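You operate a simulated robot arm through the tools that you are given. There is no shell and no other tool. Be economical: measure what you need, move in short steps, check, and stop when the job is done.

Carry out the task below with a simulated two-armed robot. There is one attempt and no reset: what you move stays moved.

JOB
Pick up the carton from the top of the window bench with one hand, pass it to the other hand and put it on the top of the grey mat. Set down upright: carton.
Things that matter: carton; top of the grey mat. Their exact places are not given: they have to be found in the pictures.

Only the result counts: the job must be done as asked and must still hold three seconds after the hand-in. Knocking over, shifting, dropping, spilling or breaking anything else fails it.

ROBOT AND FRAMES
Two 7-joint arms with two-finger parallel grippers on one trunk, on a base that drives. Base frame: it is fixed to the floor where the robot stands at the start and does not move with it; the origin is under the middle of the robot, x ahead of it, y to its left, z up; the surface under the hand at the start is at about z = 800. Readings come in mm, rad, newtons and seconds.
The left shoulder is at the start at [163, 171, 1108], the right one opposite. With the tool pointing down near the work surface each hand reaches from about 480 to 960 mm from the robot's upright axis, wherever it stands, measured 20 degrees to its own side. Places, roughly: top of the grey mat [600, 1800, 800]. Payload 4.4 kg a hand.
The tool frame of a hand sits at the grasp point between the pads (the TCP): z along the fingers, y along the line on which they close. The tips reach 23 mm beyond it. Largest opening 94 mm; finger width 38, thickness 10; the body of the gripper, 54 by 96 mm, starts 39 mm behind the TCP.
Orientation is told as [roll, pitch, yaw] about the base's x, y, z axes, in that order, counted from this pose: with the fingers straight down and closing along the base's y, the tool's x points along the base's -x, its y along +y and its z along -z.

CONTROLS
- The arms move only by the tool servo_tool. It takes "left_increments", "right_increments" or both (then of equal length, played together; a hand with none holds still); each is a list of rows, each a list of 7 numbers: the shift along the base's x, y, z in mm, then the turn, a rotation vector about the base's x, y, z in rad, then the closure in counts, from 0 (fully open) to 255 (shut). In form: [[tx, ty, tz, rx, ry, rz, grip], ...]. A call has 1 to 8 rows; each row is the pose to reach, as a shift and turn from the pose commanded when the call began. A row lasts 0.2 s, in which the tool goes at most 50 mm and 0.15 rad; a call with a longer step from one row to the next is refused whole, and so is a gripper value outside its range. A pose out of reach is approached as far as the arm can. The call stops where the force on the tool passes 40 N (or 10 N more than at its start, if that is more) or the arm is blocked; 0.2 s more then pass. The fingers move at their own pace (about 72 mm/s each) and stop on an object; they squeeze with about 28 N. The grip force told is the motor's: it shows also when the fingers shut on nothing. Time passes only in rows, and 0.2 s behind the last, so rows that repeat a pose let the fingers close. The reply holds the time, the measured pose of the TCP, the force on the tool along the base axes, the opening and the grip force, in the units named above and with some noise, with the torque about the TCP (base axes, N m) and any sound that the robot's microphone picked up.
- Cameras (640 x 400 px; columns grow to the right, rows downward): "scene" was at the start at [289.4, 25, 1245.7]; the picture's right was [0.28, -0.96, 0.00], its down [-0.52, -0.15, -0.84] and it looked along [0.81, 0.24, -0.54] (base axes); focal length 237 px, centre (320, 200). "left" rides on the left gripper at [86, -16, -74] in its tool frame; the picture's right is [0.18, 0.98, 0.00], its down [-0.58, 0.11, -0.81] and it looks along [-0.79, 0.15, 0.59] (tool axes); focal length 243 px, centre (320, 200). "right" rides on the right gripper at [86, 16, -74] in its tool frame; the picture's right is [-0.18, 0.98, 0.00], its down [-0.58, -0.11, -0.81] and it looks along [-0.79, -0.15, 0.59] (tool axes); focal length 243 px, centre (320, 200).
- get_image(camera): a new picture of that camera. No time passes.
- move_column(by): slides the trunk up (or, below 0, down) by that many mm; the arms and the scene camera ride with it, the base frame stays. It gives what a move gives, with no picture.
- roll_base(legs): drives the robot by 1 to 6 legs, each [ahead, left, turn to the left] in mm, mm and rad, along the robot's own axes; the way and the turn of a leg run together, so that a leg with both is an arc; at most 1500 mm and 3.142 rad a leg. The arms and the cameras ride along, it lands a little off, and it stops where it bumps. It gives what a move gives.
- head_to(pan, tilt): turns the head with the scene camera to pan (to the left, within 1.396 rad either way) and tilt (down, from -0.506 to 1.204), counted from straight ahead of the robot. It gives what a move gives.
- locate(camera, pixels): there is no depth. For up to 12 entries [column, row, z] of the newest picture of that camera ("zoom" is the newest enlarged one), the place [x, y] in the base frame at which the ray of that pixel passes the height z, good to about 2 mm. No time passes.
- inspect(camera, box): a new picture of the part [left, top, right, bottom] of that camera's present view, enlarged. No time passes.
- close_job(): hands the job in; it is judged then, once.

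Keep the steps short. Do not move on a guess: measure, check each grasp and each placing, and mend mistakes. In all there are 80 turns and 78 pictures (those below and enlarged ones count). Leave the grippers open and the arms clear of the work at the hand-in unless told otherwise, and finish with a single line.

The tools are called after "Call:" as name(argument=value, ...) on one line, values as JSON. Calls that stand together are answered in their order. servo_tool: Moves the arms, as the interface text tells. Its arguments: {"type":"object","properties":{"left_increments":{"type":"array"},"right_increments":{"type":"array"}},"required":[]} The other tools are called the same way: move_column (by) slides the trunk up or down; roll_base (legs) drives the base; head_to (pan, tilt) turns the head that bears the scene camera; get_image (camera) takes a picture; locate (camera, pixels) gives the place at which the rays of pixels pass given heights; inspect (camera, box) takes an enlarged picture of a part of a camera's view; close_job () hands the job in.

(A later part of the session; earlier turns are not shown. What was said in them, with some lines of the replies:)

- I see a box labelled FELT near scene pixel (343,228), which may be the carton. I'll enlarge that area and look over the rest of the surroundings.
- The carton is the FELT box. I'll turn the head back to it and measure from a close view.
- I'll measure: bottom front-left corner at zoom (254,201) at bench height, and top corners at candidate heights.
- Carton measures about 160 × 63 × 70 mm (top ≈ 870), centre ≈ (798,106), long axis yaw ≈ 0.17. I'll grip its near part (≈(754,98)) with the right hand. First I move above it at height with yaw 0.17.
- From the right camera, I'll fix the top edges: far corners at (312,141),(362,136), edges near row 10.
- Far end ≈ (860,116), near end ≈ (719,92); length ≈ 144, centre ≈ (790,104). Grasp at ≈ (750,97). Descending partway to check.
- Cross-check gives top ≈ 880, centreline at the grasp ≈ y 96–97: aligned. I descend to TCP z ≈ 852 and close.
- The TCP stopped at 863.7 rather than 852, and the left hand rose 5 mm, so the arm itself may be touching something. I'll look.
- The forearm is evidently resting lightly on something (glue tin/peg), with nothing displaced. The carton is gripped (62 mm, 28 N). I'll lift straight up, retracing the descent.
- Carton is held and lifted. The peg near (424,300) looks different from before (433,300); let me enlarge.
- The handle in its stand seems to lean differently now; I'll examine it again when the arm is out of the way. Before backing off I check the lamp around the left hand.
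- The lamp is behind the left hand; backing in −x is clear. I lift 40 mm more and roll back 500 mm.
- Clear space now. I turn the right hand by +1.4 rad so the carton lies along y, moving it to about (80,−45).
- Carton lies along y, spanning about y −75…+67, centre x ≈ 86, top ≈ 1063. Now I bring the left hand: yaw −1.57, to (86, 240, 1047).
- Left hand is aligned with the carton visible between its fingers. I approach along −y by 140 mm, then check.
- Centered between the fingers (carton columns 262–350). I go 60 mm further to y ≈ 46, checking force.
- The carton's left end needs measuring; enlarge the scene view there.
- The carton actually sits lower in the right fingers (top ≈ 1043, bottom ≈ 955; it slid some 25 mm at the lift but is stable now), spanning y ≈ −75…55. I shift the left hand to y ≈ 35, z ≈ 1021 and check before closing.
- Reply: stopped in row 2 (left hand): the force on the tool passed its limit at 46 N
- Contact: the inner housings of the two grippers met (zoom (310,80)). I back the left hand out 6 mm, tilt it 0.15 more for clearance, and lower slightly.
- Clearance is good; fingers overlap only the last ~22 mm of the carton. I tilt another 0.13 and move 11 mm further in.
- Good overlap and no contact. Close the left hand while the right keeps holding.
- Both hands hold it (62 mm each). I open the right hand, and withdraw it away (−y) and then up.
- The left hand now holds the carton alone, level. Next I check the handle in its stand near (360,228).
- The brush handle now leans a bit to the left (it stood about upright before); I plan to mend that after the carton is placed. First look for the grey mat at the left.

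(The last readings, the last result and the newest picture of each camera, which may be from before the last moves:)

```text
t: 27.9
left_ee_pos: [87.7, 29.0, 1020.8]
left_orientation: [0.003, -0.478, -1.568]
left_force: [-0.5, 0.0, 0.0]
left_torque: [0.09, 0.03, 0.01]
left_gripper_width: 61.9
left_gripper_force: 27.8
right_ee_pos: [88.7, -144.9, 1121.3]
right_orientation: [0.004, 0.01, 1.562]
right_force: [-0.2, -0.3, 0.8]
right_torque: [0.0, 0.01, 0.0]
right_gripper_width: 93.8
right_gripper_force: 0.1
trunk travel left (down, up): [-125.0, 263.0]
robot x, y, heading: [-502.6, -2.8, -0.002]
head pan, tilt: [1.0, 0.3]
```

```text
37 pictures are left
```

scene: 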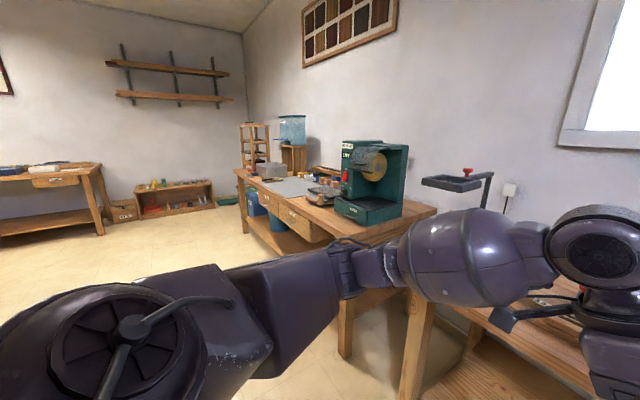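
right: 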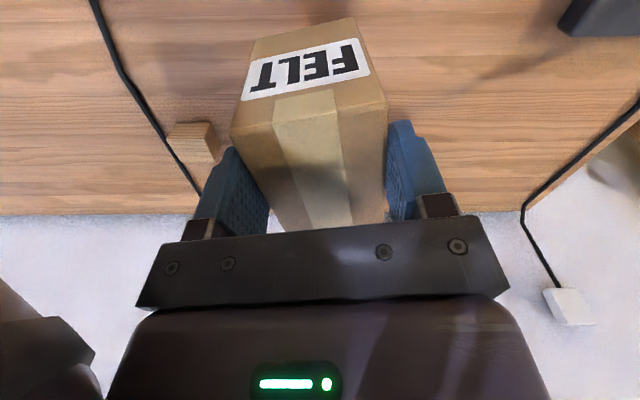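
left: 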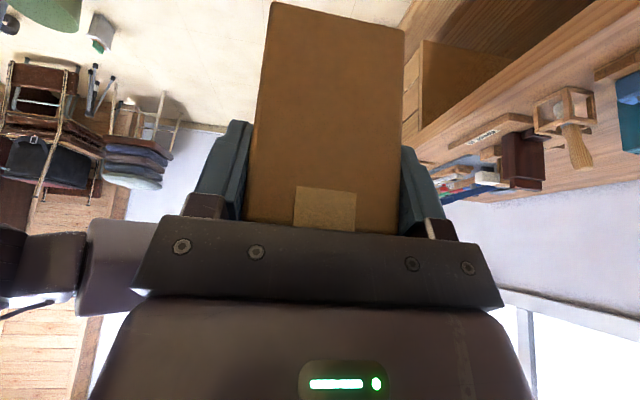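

A grey patch is visible near (297,187) on the left bench. I locate it and zoom.

Call:
inspect(camera="scene", box=[230, 150, 390, 250])

Call:
locate(camera="scene", pixels=[[275, 183, 800], [318, 180, 800], [283, 196, 800], [237, 170, 800], [330, 230, 800], [398, 248, 800], [437, 208, 800]])

```text
4.00 times, centred on (310, 200) of scene
```

zoom: 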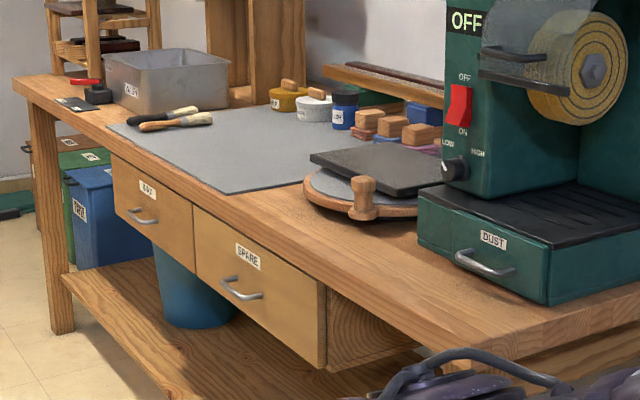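

```text
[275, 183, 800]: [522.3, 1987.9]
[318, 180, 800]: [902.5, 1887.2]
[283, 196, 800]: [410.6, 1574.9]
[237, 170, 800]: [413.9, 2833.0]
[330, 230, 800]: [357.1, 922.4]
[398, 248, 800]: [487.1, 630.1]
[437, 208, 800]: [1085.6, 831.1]
```

The mat occupies roughly x 420–800, y 1570–2000. I drive left 1700 mm (floor looks clear), staying back from the bench, then look.

Call:
roll_base(legs=[[0, 1000, 0], [0, 700, 0]])

Call:
head_to(pan=0.0, tilt=0.45)

Call:
get_image(camera="scene")

```text
t: 42.9
left_ee_pos: [94.2, 1699.4, 1021.4]
left_orientation: [0.002, -0.477, -1.569]
left_force: [0.1, 0.3, 0.1]
left_torque: [0.09, -0.02, 0.02]
left_gripper_width: 61.8
left_gripper_force: 28.4
right_ee_pos: [92.3, 1524.5, 1121.6]
right_orientation: [0.003, 0.01, 1.561]
right_force: [-0.1, -0.2, 0.0]
right_torque: [-0.01, -0.05, 0.0]
right_gripper_width: 94.1
right_gripper_force: 0.0
trunk travel left (down, up): [-125.0, 263.0]
robot x, y, heading: [-492.0, 1668.9, -0.006]
head pan, tilt: [1.0, 0.3]
```

```text
t: 44.2
left_ee_pos: [94.0, 1698.1, 1021.7]
left_orientation: [0.005, -0.476, -1.571]
left_force: [0.5, -0.7, -0.3]
left_torque: [0.11, -0.04, 0.02]
left_gripper_width: 61.8
left_gripper_force: 27.7
right_ee_pos: [93.4, 1524.3, 1121.9]
right_orientation: [0.003, 0.012, 1.564]
right_force: [0.7, 0.4, -0.7]
right_torque: [-0.03, 0.01, 0.05]
right_gripper_width: 93.8
right_gripper_force: 0.0
trunk travel left (down, up): [-125.0, 263.0]
robot x, y, heading: [-495.2, 1667.4, -0.002]
head pan, tilt: [0.0, 0.45]
```

```text
35 pictures are left
```

scene: 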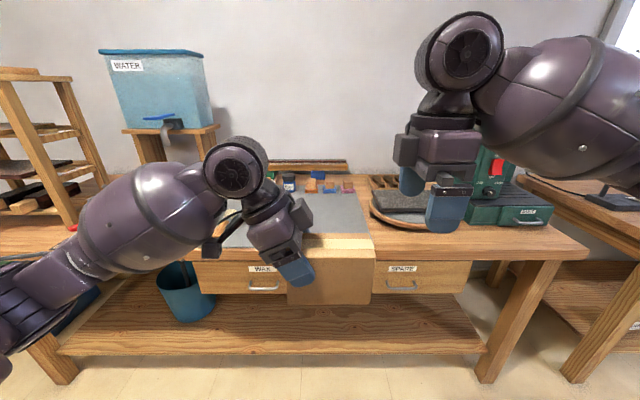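

The mat is behind the carton. I'll locate its corners: front right (370,234), back right (355,193), front left (222,247).

Call:
inspect(camera="scene", box=[200, 160, 440, 310])

Call:
locate(camera="scene", pixels=[[369, 233, 800], [356, 192, 800], [222, 247, 800], [335, 195, 800], [300, 192, 800], [375, 213, 800], [205, 262, 800], [470, 258, 800], [372, 300, 960]])

```text
2.67 times, centred on (320, 235) of scene
```

zoom: 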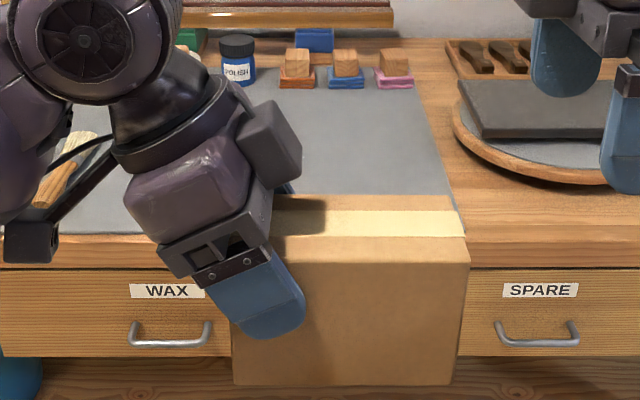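

```text
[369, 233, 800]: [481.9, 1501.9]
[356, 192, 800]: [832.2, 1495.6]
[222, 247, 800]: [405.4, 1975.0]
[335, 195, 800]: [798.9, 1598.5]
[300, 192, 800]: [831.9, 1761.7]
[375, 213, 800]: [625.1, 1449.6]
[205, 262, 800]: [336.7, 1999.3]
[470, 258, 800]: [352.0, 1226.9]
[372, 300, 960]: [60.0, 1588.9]
```

Free mat area is about x 450–750, y 1530–1850. I first retract the right hand 150 mm toward the robot, then drive 400 mm ahead.

Call:
servo_tool(right_increments=[[-40, 0, 10, 0, 0, -0.1, 0], [-80, 0, 20, 0, 0, -0.2, 0], [-120, 0, 30, 0, 0, -0.3, 0], [-150, 0, 40, 0, 0, -0.4, 0]])

Call:
roll_base(legs=[[400, 0, 0]])

Call:
get_image(camera="scene")

```text
t: 45.2
left_ee_pos: [91.1, 1699.1, 1022.0]
left_orientation: [0.003, -0.478, -1.572]
left_force: [-0.5, 0.4, 0.9]
left_torque: [0.11, 0.04, 0.03]
left_gripper_width: 61.9
left_gripper_force: 28.2
right_ee_pos: [-57.8, 1524.3, 1162.9]
right_orientation: [0.002, 0.011, 1.161]
right_force: [-0.3, 0.6, 0.4]
right_torque: [0.0, 0.0, -0.01]
right_gripper_width: 93.7
right_gripper_force: 0.0
trunk travel left (down, up): [-125.0, 263.0]
robot x, y, heading: [-494.7, 1670.9, -0.005]
head pan, tilt: [0.0, 0.45]
```

```text
t: 47.7
left_ee_pos: [494.4, 1692.3, 1020.5]
left_orientation: [0.003, -0.477, -1.577]
left_force: [-0.6, 0.3, 0.6]
left_torque: [0.1, 0.04, 0.0]
left_gripper_width: 61.9
left_gripper_force: 28.3
right_ee_pos: [343.3, 1517.4, 1160.9]
right_orientation: [0.005, 0.009, 1.155]
right_force: [0.7, 0.4, 0.0]
right_torque: [-0.04, 0.03, 0.0]
right_gripper_width: 93.9
right_gripper_force: 0.0
trunk travel left (down, up): [-125.0, 263.0]
robot x, y, heading: [-92.9, 1668.3, -0.012]
head pan, tilt: [0.0, 0.45]
```

```text
33 pictures are left
```

scene: 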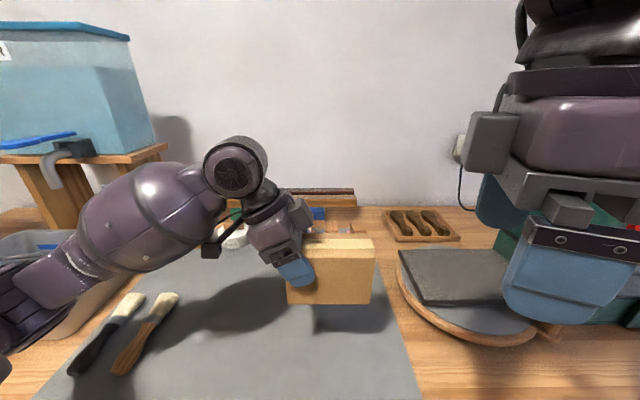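

The elbow should stay high over the brushes on the mat. I raise the column 200 mm, then lower the arm instead, so the forearm slopes down to the hand.

Call:
move_column(by=200)

Call:
servo_tool(left_increments=[[20, 0, -30, 0, 0, 0, 255], [40, 0, -60, 0, 0, 0, 255], [60, 0, -95, 0, 0, 0, 255], [70, 0, -130, 0, 0, 0, 255], [80, 0, -165, 0, 0, 0, 255], [80, 0, -200, 0, 0, 0, 255], [80, 0, -235, 0, 0, 0, 255]])

Call:
head_to(pan=0.15, tilt=0.7)

Call:
get_image(camera="scene")

```text
t: 49.8
left_ee_pos: [494.2, 1691.6, 1220.9]
left_orientation: [0.002, -0.48, -1.575]
left_force: [0.1, -0.6, -3.8]
left_torque: [0.12, 0.0, 0.0]
left_gripper_width: 62.0
left_gripper_force: 28.1
right_ee_pos: [344.5, 1518.8, 1360.3]
right_orientation: [0.003, 0.01, 1.156]
right_force: [0.0, -0.2, -0.6]
right_torque: [0.01, 0.02, 0.01]
right_gripper_width: 93.9
right_gripper_force: 0.0
trunk travel left (down, up): [-325.0, 63.0]
robot x, y, heading: [-95.2, 1669.8, -0.007]
head pan, tilt: [0.0, 0.45]
```

```text
t: 51.4
left_ee_pos: [576.0, 1692.5, 985.9]
left_orientation: [0.004, -0.478, -1.578]
left_force: [-0.7, 0.6, -2.3]
left_torque: [0.13, 0.02, 0.01]
left_gripper_width: 62.1
left_gripper_force: 28.1
right_ee_pos: [345.1, 1518.4, 1359.7]
right_orientation: [0.004, 0.01, 1.156]
right_force: [0.1, 0.2, 0.6]
right_torque: [0.01, -0.03, -0.02]
right_gripper_width: 94.0
right_gripper_force: 0.0
trunk travel left (down, up): [-325.0, 63.0]
robot x, y, heading: [-92.6, 1665.8, -0.012]
head pan, tilt: [0.0, 0.45]
```

```text
t: 52.2
left_ee_pos: [575.7, 1692.1, 986.0]
left_orientation: [0.002, -0.477, -1.575]
left_force: [0.4, 0.4, -2.1]
left_torque: [0.11, -0.02, 0.0]
left_gripper_width: 61.8
left_gripper_force: 27.7
right_ee_pos: [343.1, 1517.7, 1359.9]
right_orientation: [0.003, 0.011, 1.155]
right_force: [0.1, -0.5, -0.2]
right_torque: [0.01, -0.03, 0.02]
right_gripper_width: 94.2
right_gripper_force: 0.1
trunk travel left (down, up): [-325.0, 63.0]
robot x, y, heading: [-93.4, 1669.3, -0.007]
head pan, tilt: [0.15, 0.7]
```

```text
32 pictures are left
```

scene: 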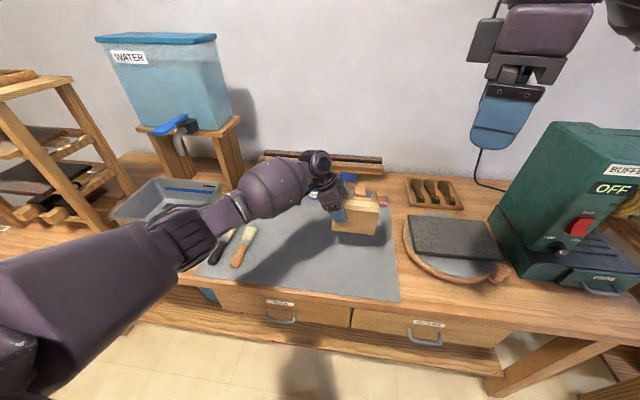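

The elbow stays clear. I raise the column 60 mm more and lower the hand to about z 900, then look.

Call:
move_column(by=60)

Call:
servo_tool(left_increments=[[0, 0, -35, 0, 0, 0, 255], [0, 0, -70, 0, 0, 0, 255], [0, 0, -105, 0, 0, 0, 255], [0, 0, -140, 0, 0, 0, 255]])

Call:
inspect(camera="scene", box=[160, 140, 448, 320])

```text
t: 53.2
left_ee_pos: [575.3, 1692.8, 1045.5]
left_orientation: [0.003, -0.479, -1.577]
left_force: [-0.1, 0.0, -2.5]
left_torque: [0.14, -0.01, -0.01]
left_gripper_width: 61.6
left_gripper_force: 27.8
right_ee_pos: [343.1, 1518.1, 1420.6]
right_orientation: [0.004, 0.012, 1.154]
right_force: [-0.2, 0.4, -0.4]
right_torque: [-0.02, -0.04, 0.0]
right_gripper_width: 94.0
right_gripper_force: 0.1
trunk travel left (down, up): [-385.0, 3.0]
robot x, y, heading: [-92.0, 1664.9, -0.013]
head pan, tilt: [0.15, 0.7]
```

```text
t: 54.2
left_ee_pos: [573.9, 1690.9, 905.5]
left_orientation: [0.004, -0.477, -1.578]
left_force: [0.3, 0.5, -3.6]
left_torque: [0.17, 0.02, -0.03]
left_gripper_width: 61.8
left_gripper_force: 28.1
right_ee_pos: [344.4, 1518.6, 1419.4]
right_orientation: [0.003, 0.011, 1.156]
right_force: [-0.8, 0.2, 0.1]
right_torque: [-0.03, -0.01, -0.01]
right_gripper_width: 94.1
right_gripper_force: 0.1
trunk travel left (down, up): [-385.0, 3.0]
robot x, y, heading: [-93.6, 1667.7, -0.01]
head pan, tilt: [0.15, 0.7]
```

```text
2.22 times, centred on (304, 230) of scene
```

zoom: 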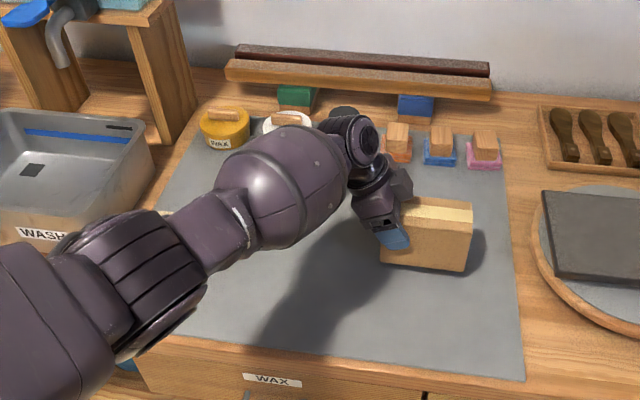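

Carton is about 20–35 mm above the mat. I lower in small steps and watch the force.

Call:
servo_tool(left_increments=[[0, 0, -8, 0, 0, 0, 255], [0, 0, -16, 0, 0, 0, 255], [0, 0, -22, 0, 0, 0, 255]])

Call:
inspect(camera="scene", box=[300, 200, 396, 260])

```text
t: 55.0
left_ee_pos: [574.1, 1691.2, 883.4]
left_orientation: [0.004, -0.479, -1.577]
left_force: [0.3, -0.1, -2.4]
left_torque: [0.14, 0.0, 0.02]
left_gripper_width: 61.9
left_gripper_force: 27.5
right_ee_pos: [344.9, 1518.8, 1420.4]
right_orientation: [0.003, 0.01, 1.157]
right_force: [-0.1, 0.2, -0.6]
right_torque: [0.0, 0.02, -0.03]
right_gripper_width: 94.1
right_gripper_force: 0.0
trunk travel left (down, up): [-385.0, 3.0]
robot x, y, heading: [-90.0, 1667.5, -0.01]
head pan, tilt: [0.15, 0.7]
```

```text
6.67 times, centred on (348, 230) of scene
```

zoom: 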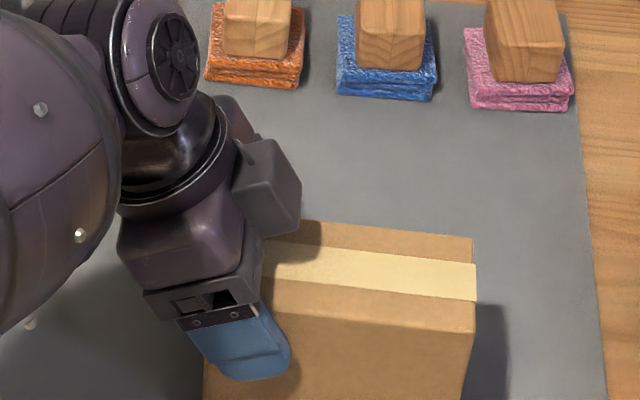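

Call:
servo_tool(left_increments=[[0, 0, -3, 0, 0, 0, 255], [0, 0, -6, 0, 0, 0, 255], [0, 0, -9, 0, 0, 0, 255], [0, 0, -12, 0, 0, 0, 255]])

Call:
inspect(camera="scene", box=[310, 215, 390, 265])

```text
t: 56.0
left_ee_pos: [575.5, 1692.0, 876.5]
left_orientation: [0.01, -0.478, -1.581]
left_force: [-2.2, 5.2, 25.6]
left_torque: [-0.1, 0.98, -0.26]
left_gripper_width: 61.9
left_gripper_force: 28.7
right_ee_pos: [343.4, 1518.0, 1421.0]
right_orientation: [0.002, 0.009, 1.156]
right_force: [0.3, 0.0, -0.5]
right_torque: [-0.03, 0.0, 0.0]
right_gripper_width: 94.1
right_gripper_force: 0.0
trunk travel left (down, up): [-385.0, 3.0]
robot x, y, heading: [-91.8, 1665.4, -0.008]
head pan, tilt: [0.15, 0.7]
```

```text
8.00 times, centred on (350, 240) of scene
```

zoom: 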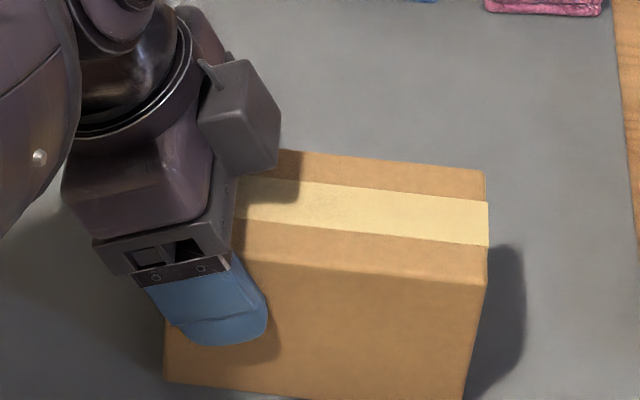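

The carton is down (25 N up). I relax by 3 mm, open, then withdraw along the tilted tool axis.

Call:
servo_tool(left_increments=[[0, 0, 4, 0, 0, 0, 255], [0, 0, 4, 0, 0, 0, 200], [0, 0, 4, 0, 0, 0, 100], [0, 0, 4, 0, 0, 0, 0], [0, 0, 4, 0, 0, 0, 0], [0, 0, 4, 0, 0, 0, 0]])

Call:
get_image(camera="left")

Call:
inspect(camera="scene", box=[310, 215, 390, 265])

```text
t: 57.4
left_ee_pos: [574.2, 1693.5, 876.6]
left_orientation: [0.004, -0.477, -1.577]
left_force: [-0.6, -0.1, -0.2]
left_torque: [-0.01, 0.02, -0.03]
left_gripper_width: 94.0
left_gripper_force: 0.1
right_ee_pos: [344.8, 1518.8, 1421.2]
right_orientation: [0.003, 0.011, 1.156]
right_force: [0.4, 0.1, -0.2]
right_torque: [0.0, -0.02, -0.01]
right_gripper_width: 94.1
right_gripper_force: 0.0
trunk travel left (down, up): [-385.0, 3.0]
robot x, y, heading: [-91.8, 1666.4, -0.011]
head pan, tilt: [0.15, 0.7]
```

```text
28 pictures are left
```

left: 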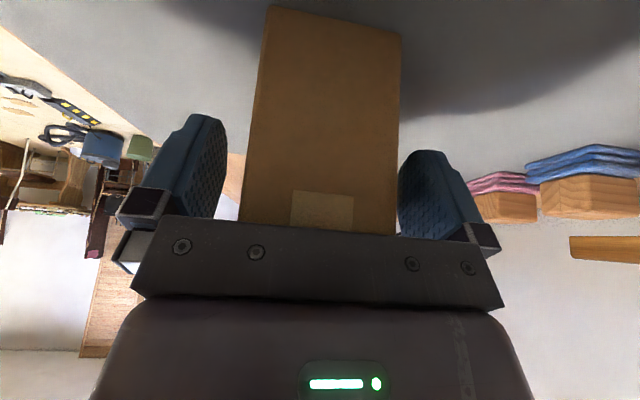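

```text
8.00 times, centred on (350, 240) of scene
```

zoom: 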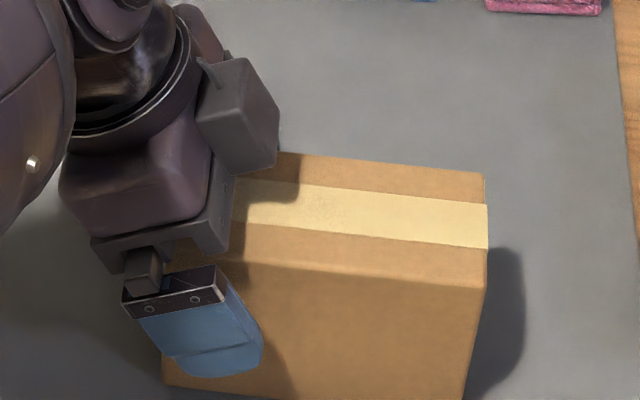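

Carton stands released. Withdraw along the tool axis up and outward.

Call:
servo_tool(left_increments=[[1, 14, 27, 0, 0, 0, 0], [1, 28, 54, 0, 0, 0, 0], [1, 46, 90, 0, 0, 0, 0], [1, 60, 130, 0, 0, 0, 0], [1, 60, 175, 0, 0, 0, 0], [1, 60, 220, 0, 0, 0, 0]])

Call:
get_image(camera="scene")

Call:
inspect(camera="scene", box=[230, 170, 422, 290])

```text
t: 58.8
left_ee_pos: [573.8, 1753.2, 1096.5]
left_orientation: [0.001, -0.477, -1.576]
left_force: [-0.3, 0.7, 0.3]
left_torque: [0.0, -0.01, -0.02]
left_gripper_width: 93.9
left_gripper_force: 0.0
right_ee_pos: [343.3, 1517.9, 1420.8]
right_orientation: [0.0, 0.01, 1.155]
right_force: [-0.4, -0.8, -0.9]
right_torque: [-0.01, -0.01, 0.0]
right_gripper_width: 94.2
right_gripper_force: 0.1
trunk travel left (down, up): [-385.0, 3.0]
robot x, y, heading: [-93.3, 1667.8, -0.011]
head pan, tilt: [0.15, 0.7]
```

```text
26 pictures are left
```

scene: 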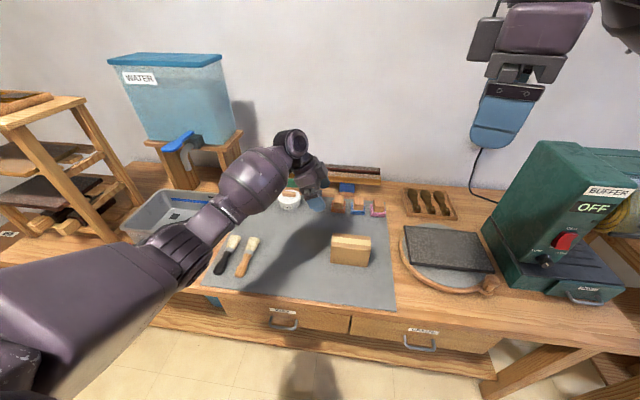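

```text
3.33 times, centred on (326, 230) of scene
```

zoom: 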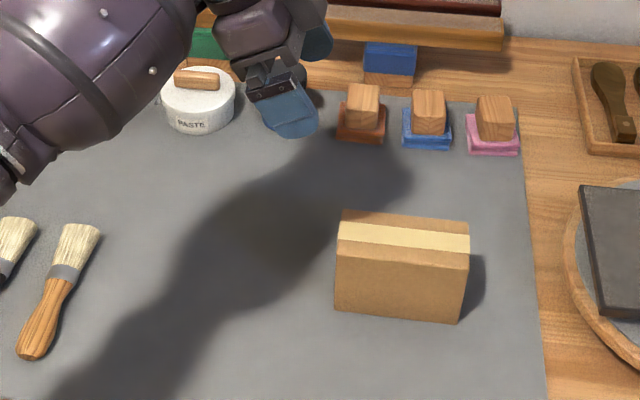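

Carton stands upright on the mat and is free. Now I return to check the brush handle at the window bench: back off, then drive right.

Call:
roll_base(legs=[[-400, 0, 0], [0, -1000, 0], [0, -670, 0]])

Call:
head_to(pan=-0.2, tilt=0.6)

Call:
get_image(camera="scene")

```text
t: 76.0
left_ee_pos: [149.5, 82.4, 1096.6]
left_orientation: [0.003, -0.48, -1.565]
left_force: [0.1, -0.2, 0.6]
left_torque: [0.02, -0.03, 0.0]
left_gripper_width: 94.2
left_gripper_force: 0.0
right_ee_pos: [-78.0, -154.6, 1420.7]
right_orientation: [0.002, 0.01, 1.165]
right_force: [0.7, 0.7, -0.2]
right_torque: [0.01, -0.01, -0.01]
right_gripper_width: 93.9
right_gripper_force: 0.1
trunk travel left (down, up): [-385.0, 3.0]
robot x, y, heading: [-514.4, -11.3, -0.001]
head pan, tilt: [0.15, 0.7]
```

```text
t: 76.9
left_ee_pos: [150.8, 81.7, 1095.8]
left_orientation: [0.003, -0.478, -1.566]
left_force: [0.1, -0.5, -0.3]
left_torque: [-0.04, -0.03, 0.02]
left_gripper_width: 94.0
left_gripper_force: 0.0
right_ee_pos: [-76.3, -155.1, 1421.0]
right_orientation: [0.0, 0.012, 1.166]
right_force: [0.2, 0.4, 0.2]
right_torque: [-0.02, 0.03, 0.0]
right_gripper_width: 94.1
right_gripper_force: 0.0
trunk travel left (down, up): [-385.0, 3.0]
robot x, y, heading: [-514.2, -6.3, -0.002]
head pan, tilt: [-0.201, 0.6]
```

```text
24 pictures are left
```

scene: 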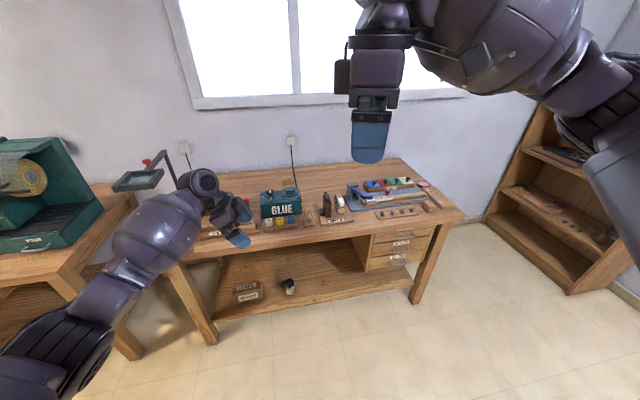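

Call:
inspect(camera="scene", box=[272, 190, 352, 240])

```text
8.00 times, centred on (312, 215) of scene
```

zoom: 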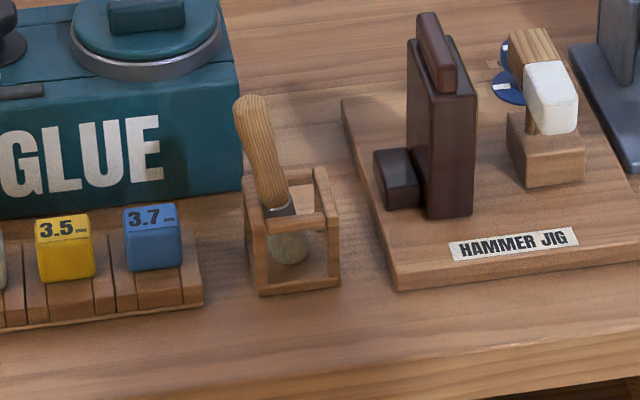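

The brush leans to the left in its stand. I measure its foot and top.

Call:
locate(camera="zoom", pixels=[[288, 262, 805], [258, 292, 800], [340, 286, 800], [247, 97, 890], [247, 97, 910], [247, 97, 930], [277, 208, 850], [277, 208, 840], [252, 232, 845], [322, 168, 860], [335, 228, 850], [322, 168, 850]])

```text
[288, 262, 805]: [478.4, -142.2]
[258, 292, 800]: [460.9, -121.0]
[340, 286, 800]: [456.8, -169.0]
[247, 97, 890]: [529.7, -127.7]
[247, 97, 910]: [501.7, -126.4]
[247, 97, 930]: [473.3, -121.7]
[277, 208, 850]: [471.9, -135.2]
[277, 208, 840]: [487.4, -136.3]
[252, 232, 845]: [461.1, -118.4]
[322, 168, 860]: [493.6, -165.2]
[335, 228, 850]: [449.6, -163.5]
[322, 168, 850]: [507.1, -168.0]
```

Comparison with the first pictures: brush top was near (501,−150), now ≈ (501,−126), leaning on the left rail. I'll nudge the top back gently with closed right fingers, column high so the elbow stays clear. First I tuck the left hand, turn the right to yaw 0 with fingers shut, and drive 215 mm ahead.

Call:
servo_tool(left_increments=[[-20, 0, 10, 0.1, 0, 0, 0], [-40, 0, 20, 0.2, 0, 0, 0], [-60, 0, 30, 0.3, 0, 0, 0], [-80, 0, 40, 0.4, 0, 0, 0], [-100, 0, 50, 0.47, 0, 0, 0], [-120, 10, 60, 0.47, 0, 0, 0], [-140, 20, 70, 0.47, 0, 0, 0], [-150, 30, 80, 0.47, 0, 0, 0]], right_increments=[[0, 0, 0, 0, 0, -0.145, 255], [0, 0, 0, 0, 0, -0.29, 255], [0, 0, 0, 0, 0, -0.435, 255], [10, 0, 0, 0, 0, -0.58, 255], [20, 0, 0, 0, 0, -0.725, 255], [30, 0, 0, 0, 0, -0.87, 255], [40, 0, 0, 0, 0, -1.015, 255], [50, 0, 0, 0, 0, -1.16, 255]])

Call:
roll_base(legs=[[215, 0, 0]])

Call:
head_to(pan=-0.2, tilt=0.8)

Call:
inspect(camera="scene", box=[224, 140, 416, 260])

```text
t: 78.7
left_ee_pos: [0.0, 111.6, 1176.3]
left_orientation: [0.004, -0.009, -1.566]
left_force: [-0.5, 1.1, 0.0]
left_torque: [0.01, 0.02, 0.0]
left_gripper_width: 94.2
left_gripper_force: 0.1
right_ee_pos: [-27.7, -154.1, 1420.5]
right_orientation: [0.003, 0.01, 0.003]
right_force: [-0.4, 0.2, -0.3]
right_torque: [0.03, 0.0, -0.01]
right_gripper_width: 0.1
right_gripper_force: 27.9
trunk travel left (down, up): [-385.0, 3.0]
robot x, y, heading: [-516.7, -8.3, 0.001]
head pan, tilt: [-0.201, 0.6]
```

```text
t: 80.3
left_ee_pos: [212.3, 109.0, 1175.6]
left_orientation: [0.005, -0.007, -1.571]
left_force: [1.1, 0.1, -0.2]
left_torque: [0.03, 0.0, -0.01]
left_gripper_width: 94.1
left_gripper_force: 0.0
right_ee_pos: [184.0, -155.9, 1421.8]
right_orientation: [0.002, 0.009, 0.001]
right_force: [0.6, 0.1, -0.1]
right_torque: [-0.01, 0.0, 0.04]
right_gripper_width: 0.1
right_gripper_force: 28.3
trunk travel left (down, up): [-385.0, 3.0]
robot x, y, heading: [-305.9, -12.4, -0.003]
head pan, tilt: [-0.201, 0.6]
```

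```text
t: 81.0
left_ee_pos: [212.6, 108.0, 1176.7]
left_orientation: [0.005, -0.006, -1.572]
left_force: [-0.2, 0.0, 0.5]
left_torque: [0.01, -0.02, 0.01]
left_gripper_width: 94.1
left_gripper_force: 0.0
right_ee_pos: [183.0, -156.4, 1421.4]
right_orientation: [0.001, 0.007, 0.002]
right_force: [0.3, 0.1, -0.7]
right_torque: [0.03, -0.01, 0.0]
right_gripper_width: 0.0
right_gripper_force: 27.2
trunk travel left (down, up): [-385.0, 3.0]
robot x, y, heading: [-303.8, -12.1, -0.007]
head pan, tilt: [-0.201, 0.799]
```

```text
3.33 times, centred on (320, 200) of scene
```

zoom: 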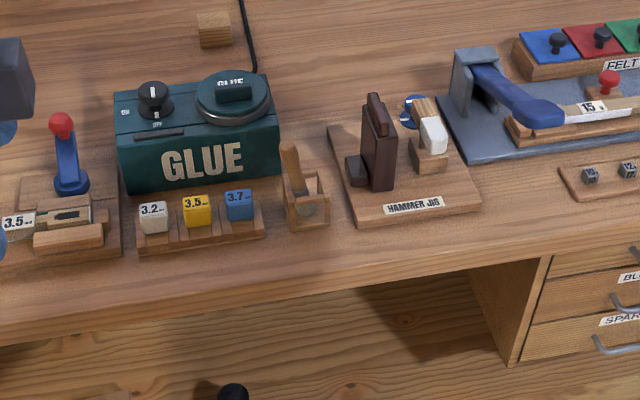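

Call:
inspect(camera="scene", box=[288, 170, 352, 210])

Call:
locate(camera="scene", pixels=[[311, 184, 900], [311, 184, 910], [311, 184, 920], [317, 203, 805], [307, 176, 870], [306, 194, 800]])

```text
10.00 times, centred on (320, 190) of scene
```

zoom: 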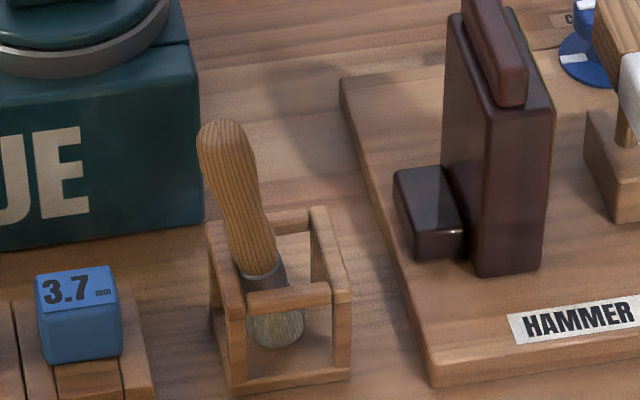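

```text
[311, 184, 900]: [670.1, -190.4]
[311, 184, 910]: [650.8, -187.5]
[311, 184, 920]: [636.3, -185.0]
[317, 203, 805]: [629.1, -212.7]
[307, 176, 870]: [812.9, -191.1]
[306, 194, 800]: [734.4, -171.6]
```

Call:
locate(camera="zoom", pixels=[[222, 132, 900], [222, 132, 910], [222, 132, 890], [278, 338, 805], [258, 268, 840], [205, 220, 800], [203, 45, 870], [225, 380, 800], [350, 372, 800], [245, 300, 845], [330, 290, 845], [310, 210, 845]])

```text
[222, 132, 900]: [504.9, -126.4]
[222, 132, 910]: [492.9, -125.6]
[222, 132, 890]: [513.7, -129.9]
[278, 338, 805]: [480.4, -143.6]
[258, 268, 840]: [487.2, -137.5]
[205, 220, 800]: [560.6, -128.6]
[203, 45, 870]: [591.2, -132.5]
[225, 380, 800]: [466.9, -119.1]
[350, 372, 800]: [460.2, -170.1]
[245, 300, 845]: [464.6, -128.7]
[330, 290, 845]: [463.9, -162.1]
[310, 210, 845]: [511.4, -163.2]
```

Brush top ≈ (500,−126,905), glue tin front at x ≈ 560. I bring the right fingertips above (500,−90) in two calls.

Call:
servo_tool(right_increments=[[40, 8, -25, 0, 0, 0, 255], [80, 16, -50, 0, 0, 0, 255], [120, 24, -75, 0, 0, 0, 255], [160, 32, -100, 0, 0, 0, 255], [200, 40, -125, 0, 0, 0, 255], [240, 48, -150, 0, 0, 0, 255], [280, 56, -175, 0, 0, 0, 255], [317, 66, -200, 0, 0, 0, 255]])

Call:
servo_tool(right_increments=[[0, 0, -45, 0, 0, 0, 255], [0, 0, -90, 0, 0, 0, 255], [0, 0, -135, 0, 0, 0, 255], [0, 0, -180, 0, 0, 0, 255], [0, 0, -225, 0, 0, 0, 255], [0, 0, -225, 0, 0, 0, 255]])

Call:
get_image(camera="scene")

Call:
inspect(camera="scene", box=[240, 140, 368, 220])

```text
t: 82.8
left_ee_pos: [214.0, 104.3, 1174.1]
left_orientation: [0.002, -0.006, -1.574]
left_force: [1.0, -1.1, 0.6]
left_torque: [0.08, 0.0, -0.01]
left_gripper_width: 93.9
left_gripper_force: 0.0
right_ee_pos: [473.9, -102.8, 1231.9]
right_orientation: [0.004, 0.008, 0.005]
right_force: [0.5, -1.1, 0.1]
right_torque: [0.04, 0.02, -0.02]
right_gripper_width: 0.0
right_gripper_force: 28.5
right hand out of reach, approached as far as the arm can: row 8
trunk travel left (down, up): [-385.0, 3.0]
robot x, y, heading: [-304.0, -9.8, -0.003]
head pan, tilt: [-0.201, 0.799]
```

```text
t: 84.2
left_ee_pos: [212.2, 109.8, 1176.5]
left_orientation: [0.006, -0.01, -1.57]
left_force: [-0.3, 0.2, 0.0]
left_torque: [-0.02, 0.0, 0.0]
left_gripper_width: 94.3
left_gripper_force: 0.1
right_ee_pos: [437.4, -105.5, 1012.5]
right_orientation: [0.001, 0.008, 0.002]
right_force: [-0.4, -0.4, 0.3]
right_torque: [-0.01, -0.04, 0.01]
right_gripper_width: 0.0
right_gripper_force: 28.2
right hand out of reach, approached as far as the arm can: row 2, 3, 4, 5, 6
trunk travel left (down, up): [-385.0, 3.0]
robot x, y, heading: [-306.1, -7.5, -0.006]
head pan, tilt: [-0.201, 0.799]
```

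```text
20 pictures are left
```

scene: 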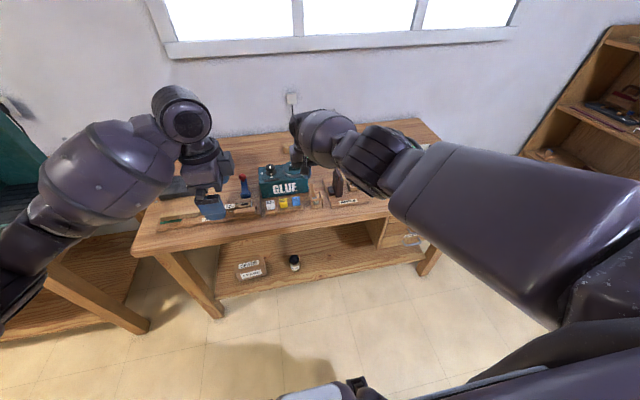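

```text
5.00 times, centred on (304, 180) of scene
```

zoom: 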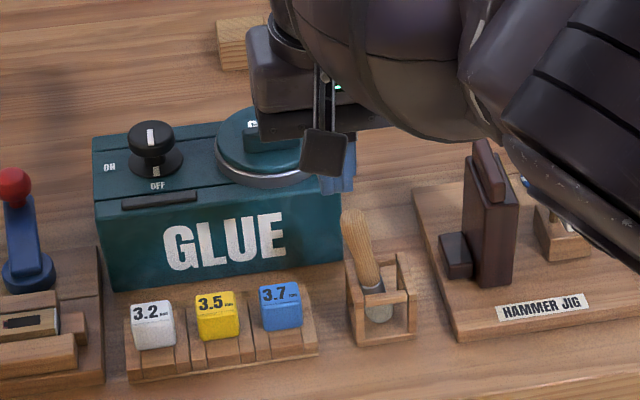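

Out of reach from here. I back the hand off and up, then drive 140 mm nearer.

Call:
servo_tool(right_increments=[[-40, 0, 20, 0, 0, 0, 255], [-80, 0, 45, 0, 0, 0, 255], [-120, 0, 80, 0, 0, 0, 255], [-120, 0, 80, 0, 0, 0, 255]])

Call:
roll_base(legs=[[150, 0, 0]])

Call:
inspect(camera="scene", box=[220, 110, 412, 230])

```text
refused: row 3 steps farther than a row can; nothing moved
```

```text
t: 85.6
left_ee_pos: [363.6, 108.6, 1174.6]
left_orientation: [0.004, -0.007, -1.569]
left_force: [-0.3, -0.1, 0.1]
left_torque: [-0.02, 0.01, 0.0]
left_gripper_width: 94.0
left_gripper_force: 0.0
right_ee_pos: [590.8, -106.6, 1011.8]
right_orientation: [0.0, 0.012, 0.005]
right_force: [0.5, 0.3, -0.1]
right_torque: [-0.01, 0.02, -0.01]
right_gripper_width: 0.0
right_gripper_force: 27.8
trunk travel left (down, up): [-385.0, 3.0]
robot x, y, heading: [-153.8, -6.3, -0.001]
head pan, tilt: [-0.201, 0.799]
```

```text
3.33 times, centred on (316, 170) of scene
```

zoom: 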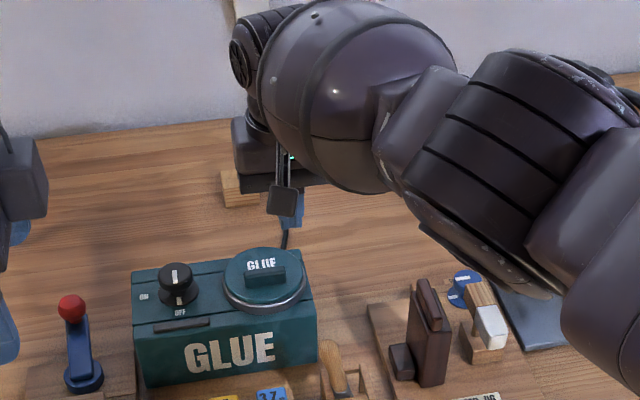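

No harm done. Now move the hand back −80 in x (and a bit up) and read the actual pose.

Call:
servo_tool(right_increments=[[-40, 0, 10, 0, 0, 0, 255], [-80, 0, 20, 0, 0, 0, 255], [-80, 0, 20, 0, 0, 0, 255]])

```text
t: 86.4
left_ee_pos: [363.5, 106.2, 1176.2]
left_orientation: [0.004, -0.008, -1.569]
left_force: [0.9, -0.8, 0.2]
left_torque: [0.02, -0.01, -0.02]
left_gripper_width: 93.7
left_gripper_force: 0.3
right_ee_pos: [508.2, -108.9, 1030.1]
right_orientation: [0.002, 0.009, 0.002]
right_force: [-0.2, -1.2, -0.6]
right_torque: [0.02, -0.01, 0.0]
right_gripper_width: 0.0
right_gripper_force: 27.9
trunk travel left (down, up): [-385.0, 3.0]
robot x, y, heading: [-157.7, -10.8, 0.002]
head pan, tilt: [-0.201, 0.799]
```

Pose follows commands again. Now to (500,−90,≈930), beside and above the brush; then look with both views.

Call:
servo_tool(right_increments=[[-8, 19, -30, 0, 0, 0, 255], [-8, 19, -65, 0, 0, 0, 255], [-8, 19, -100, 0, 0, 0, 255], [-8, 19, -100, 0, 0, 0, 255]])

Call:
head_to(pan=-0.2, tilt=0.95)

Call:
inspect(camera="scene", box=[240, 130, 400, 230])

Call:
get_image(camera="right")

```text
t: 87.4
left_ee_pos: [362.2, 108.4, 1175.6]
left_orientation: [0.006, -0.008, -1.57]
left_force: [-0.4, 0.7, 0.0]
left_torque: [0.04, 0.01, 0.01]
left_gripper_width: 94.3
left_gripper_force: 0.1
right_ee_pos: [501.4, -89.4, 929.7]
right_orientation: [0.004, 0.01, 0.003]
right_force: [0.4, -0.2, -0.4]
right_torque: [0.02, 0.01, 0.02]
right_gripper_width: 0.0
right_gripper_force: 28.2
trunk travel left (down, up): [-385.0, 3.0]
robot x, y, heading: [-153.1, -8.2, -0.001]
head pan, tilt: [-0.201, 0.799]
```

```text
t: 88.1
left_ee_pos: [362.4, 107.8, 1175.6]
left_orientation: [0.005, -0.007, -1.568]
left_force: [1.0, 0.1, -0.6]
left_torque: [0.02, -0.04, -0.01]
left_gripper_width: 93.9
left_gripper_force: 0.1
right_ee_pos: [500.8, -89.6, 929.6]
right_orientation: [0.002, 0.011, 0.004]
right_force: [0.2, 0.3, -0.3]
right_torque: [-0.03, 0.01, 0.0]
right_gripper_width: 0.0
right_gripper_force: 27.7
trunk travel left (down, up): [-385.0, 3.0]
robot x, y, heading: [-155.2, -11.1, 0.002]
head pan, tilt: [-0.201, 0.949]
```

```text
4.00 times, centred on (320, 180) of scene
```

zoom: 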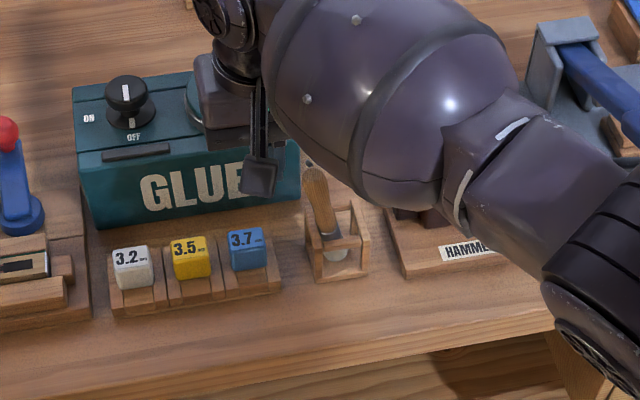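

```text
16 pictures are left
```

right: 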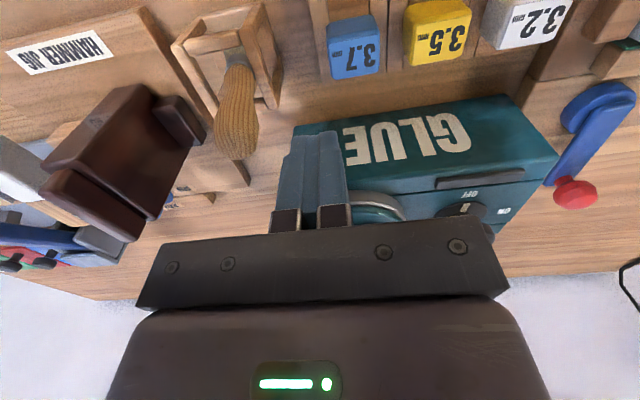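

Call:
locate(camera="right", pixels=[[236, 148, 905], [236, 148, 895], [236, 80, 850], [236, 148, 915]])

```text
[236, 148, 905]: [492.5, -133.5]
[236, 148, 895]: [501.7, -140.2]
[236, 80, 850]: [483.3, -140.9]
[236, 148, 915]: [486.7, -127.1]
```

Brush top ≈ (489,−127,912). I lower to z 912, shift −8 in x, then push gently toward −y by 40 mm total in small steps.

Call:
servo_tool(right_increments=[[-8, 0, -9, 0, 0, 0, 255], [-8, 0, -18, 0, 0, 0, 255], [-8, -8, -18, 0, 0, 0, 255], [-8, -16, -18, 0, 0, 0, 255], [-8, -22, -18, 0, 0, 0, 255], [-8, -27, -18, 0, 0, 0, 255], [-8, -31, -18, 0, 0, 0, 255]])

Call:
get_image(camera="right")

```text
t: 89.7
left_ee_pos: [363.2, 107.5, 1176.2]
left_orientation: [0.005, -0.007, -1.569]
left_force: [-0.4, 0.3, -0.5]
left_torque: [0.0, 0.01, 0.01]
left_gripper_width: 94.2
left_gripper_force: 0.0
right_ee_pos: [492.2, -119.0, 914.1]
right_orientation: [0.0, 0.009, 0.003]
right_force: [0.2, 0.3, -0.4]
right_torque: [0.0, 0.03, 0.01]
right_gripper_width: 0.0
right_gripper_force: 27.5
trunk travel left (down, up): [-385.0, 3.0]
robot x, y, heading: [-152.8, -10.0, -0.003]
head pan, tilt: [-0.201, 0.949]
```

```text
15 pictures are left
```

right: 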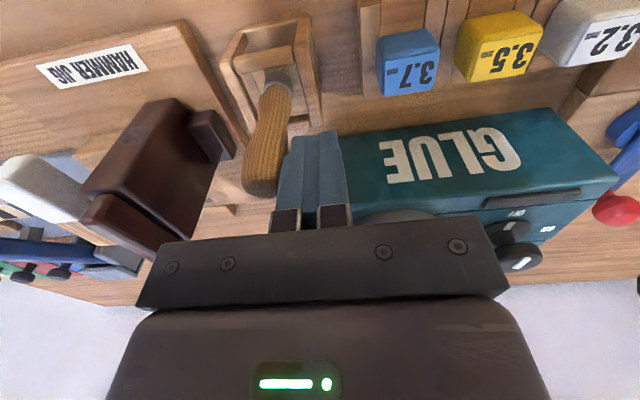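

Almost in contact. Push a further 12 mm in small steps.

Call:
servo_tool(right_increments=[[0, -3, 0, 0, 0, 0, 255], [0, -6, 0, 0, 0, 0, 255], [0, -9, 0, 0, 0, 0, 255], [0, -12, 0, 0, 0, 0, 255]])

Call:
get_image(camera="right")

```text
t: 90.7
left_ee_pos: [362.3, 108.7, 1176.1]
left_orientation: [0.005, -0.008, -1.57]
left_force: [0.5, 0.5, -1.1]
left_torque: [-0.01, 0.01, 0.0]
left_gripper_width: 94.2
left_gripper_force: 0.1
right_ee_pos: [494.1, -130.8, 915.2]
right_orientation: [-0.001, 0.01, 0.004]
right_force: [-0.2, -0.5, 0.7]
right_torque: [0.01, 0.0, -0.02]
right_gripper_width: 0.3
right_gripper_force: 28.2
trunk travel left (down, up): [-385.0, 3.0]
robot x, y, heading: [-152.4, -10.1, -0.001]
head pan, tilt: [-0.201, 0.949]
```

```text
14 pictures are left
```

right: 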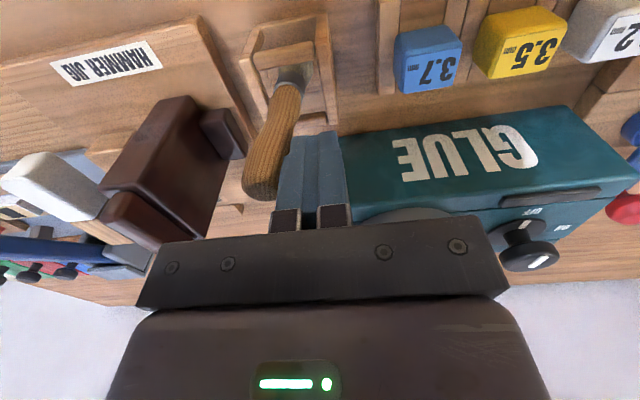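

The brush moved with the finger, and its top is now ≈ y −149. I back off sideways and look.

Call:
servo_tool(right_increments=[[0, 6, 0, 0, 0, 0, 255], [0, 20, 0, 0, 0, 0, 255], [0, 40, 10, 0, 0, 0, 255], [0, 40, 50, 0, 0, 0, 255], [0, 40, 95, 0, 0, 0, 255]])

Call:
inspect(camera="scene", box=[280, 150, 360, 200])

Call:
get_image(camera="right")

```text
t: 91.9
left_ee_pos: [363.5, 108.6, 1176.1]
left_orientation: [0.006, -0.009, -1.569]
left_force: [-0.1, 0.3, -0.9]
left_torque: [0.0, 0.02, -0.02]
left_gripper_width: 93.9
left_gripper_force: 0.2
right_ee_pos: [492.7, -89.9, 1009.0]
right_orientation: [0.0, 0.011, 0.002]
right_force: [0.3, -0.2, 0.6]
right_torque: [0.01, -0.01, -0.04]
right_gripper_width: 0.0
right_gripper_force: 28.4
trunk travel left (down, up): [-385.0, 3.0]
robot x, y, heading: [-154.6, -8.2, -0.001]
head pan, tilt: [-0.201, 0.949]
```

```text
8.00 times, centred on (320, 175) of scene
```

zoom: 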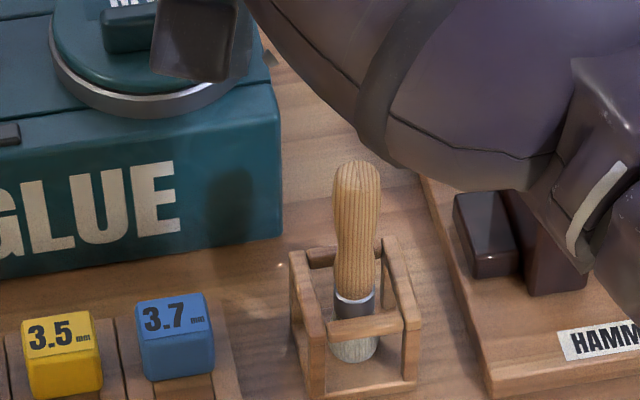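

```text
12 pictures are left
```

right: 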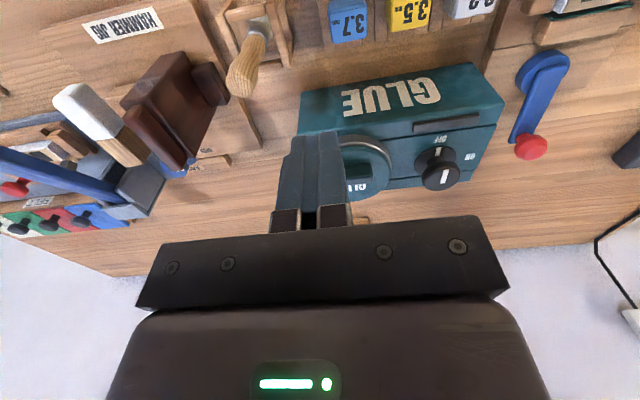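

The brush stands upright again. Now I raise the right hand with the gripper opening, and back the robot away.

Call:
servo_tool(right_increments=[[0, 0, 45, 0, 0, 0, 255], [-10, 0, 90, 0, 0, 0, 255], [-30, 0, 135, 0, 0, 0, 100], [-60, 0, 170, 0, 0, 0, 0], [-90, 0, 200, 0, 0, 0, 0], [-90, 0, 200, 0, 0, 0, 0]])

Call:
roll_base(legs=[[-350, 0, 0]])

Call:
head_to(pan=0.0, tilt=0.6)

Call:
inspect(camera="scene", box=[220, 140, 476, 300])

Call:
head_to(pan=1.15, tilt=0.35)

Call:
inspect(camera="scene", box=[200, 100, 520, 300])

```text
t: 93.3
left_ee_pos: [362.7, 108.6, 1175.3]
left_orientation: [0.004, -0.01, -1.569]
left_force: [-0.3, 0.2, -0.1]
left_torque: [0.01, -0.02, 0.0]
left_gripper_width: 94.2
left_gripper_force: 0.1
right_ee_pos: [400.8, -89.4, 1209.5]
right_orientation: [0.0, 0.011, 0.005]
right_force: [-0.5, -0.4, -0.8]
right_torque: [0.0, 0.0, 0.0]
right_gripper_width: 93.7
right_gripper_force: 0.1
trunk travel left (down, up): [-385.0, 3.0]
robot x, y, heading: [-153.4, -9.3, -0.004]
head pan, tilt: [-0.201, 0.949]
```

```text
t: 95.6
left_ee_pos: [14.9, 105.9, 1176.5]
left_orientation: [0.007, -0.008, -1.578]
left_force: [-0.2, -0.5, 0.8]
left_torque: [-0.02, 0.01, -0.01]
left_gripper_width: 94.2
left_gripper_force: 0.0
right_ee_pos: [50.8, -91.9, 1209.9]
right_orientation: [0.003, 0.009, -0.005]
right_force: [-0.5, 0.4, -0.1]
right_torque: [-0.01, -0.02, -0.01]
right_gripper_width: 94.1
right_gripper_force: 0.1
trunk travel left (down, up): [-385.0, 3.0]
robot x, y, heading: [-507.1, -9.1, -0.01]
head pan, tilt: [-0.201, 0.949]
```

```text
t: 96.4
left_ee_pos: [15.5, 107.0, 1174.7]
left_orientation: [0.006, -0.007, -1.578]
left_force: [0.2, 0.1, -0.1]
left_torque: [0.01, -0.02, -0.01]
left_gripper_width: 94.2
left_gripper_force: 0.0
right_ee_pos: [52.1, -91.4, 1209.7]
right_orientation: [0.001, 0.011, -0.004]
right_force: [0.3, -0.2, 0.4]
right_torque: [-0.02, -0.02, 0.02]
right_gripper_width: 94.1
right_gripper_force: 0.0
trunk travel left (down, up): [-385.0, 3.0]
robot x, y, heading: [-503.1, -7.7, -0.012]
head pan, tilt: [0.0, 0.6]
```

```text
2.50 times, centred on (348, 220) of scene
```

zoom: 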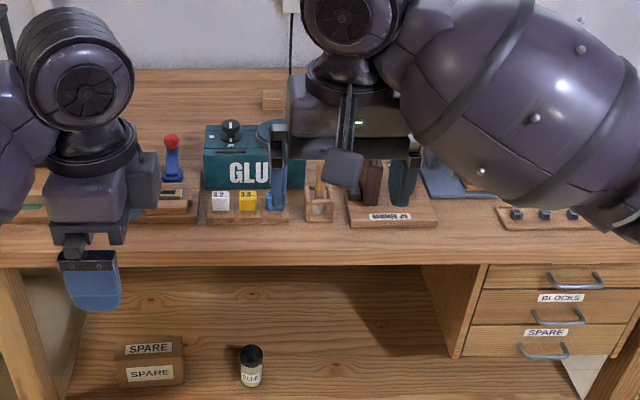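

```text
t: 97.8
left_ee_pos: [14.4, 108.0, 1175.4]
left_orientation: [0.006, -0.008, -1.577]
left_force: [0.9, -0.3, -0.9]
left_torque: [0.0, -0.01, 0.01]
left_gripper_width: 94.1
left_gripper_force: 0.1
right_ee_pos: [50.9, -92.1, 1211.0]
right_orientation: [0.002, 0.01, -0.006]
right_force: [-0.3, -0.6, -1.0]
right_torque: [0.0, 0.03, -0.02]
right_gripper_width: 94.3
right_gripper_force: 0.1
trunk travel left (down, up): [-385.0, 3.0]
robot x, y, heading: [-501.5, -6.4, -0.013]
head pan, tilt: [1.15, 0.351]
```

```text
2.00 times, centred on (360, 200) of scene
```

zoom: 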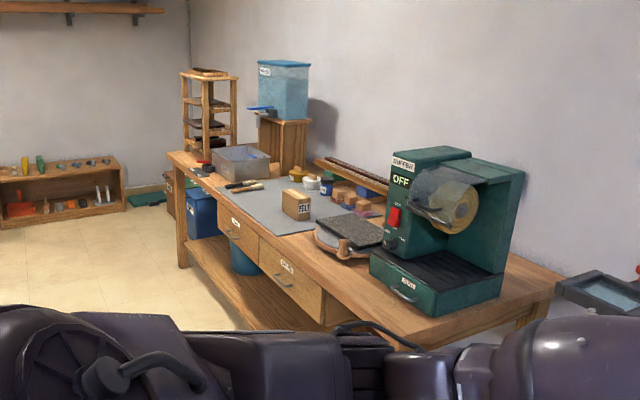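

The carton (FELT label upright) stands on the mat, the brush is upright, both grippers are open and the arms are clear. Handing in.

Call:
close_job()

```text
The job is handed in.
```

The carton was picked up with the right hand, passed to the left, and now stands upright on the grey mat; on the way the right arm tilted a brush in its stand on the window bench, which I pushed back upright before hand-in.
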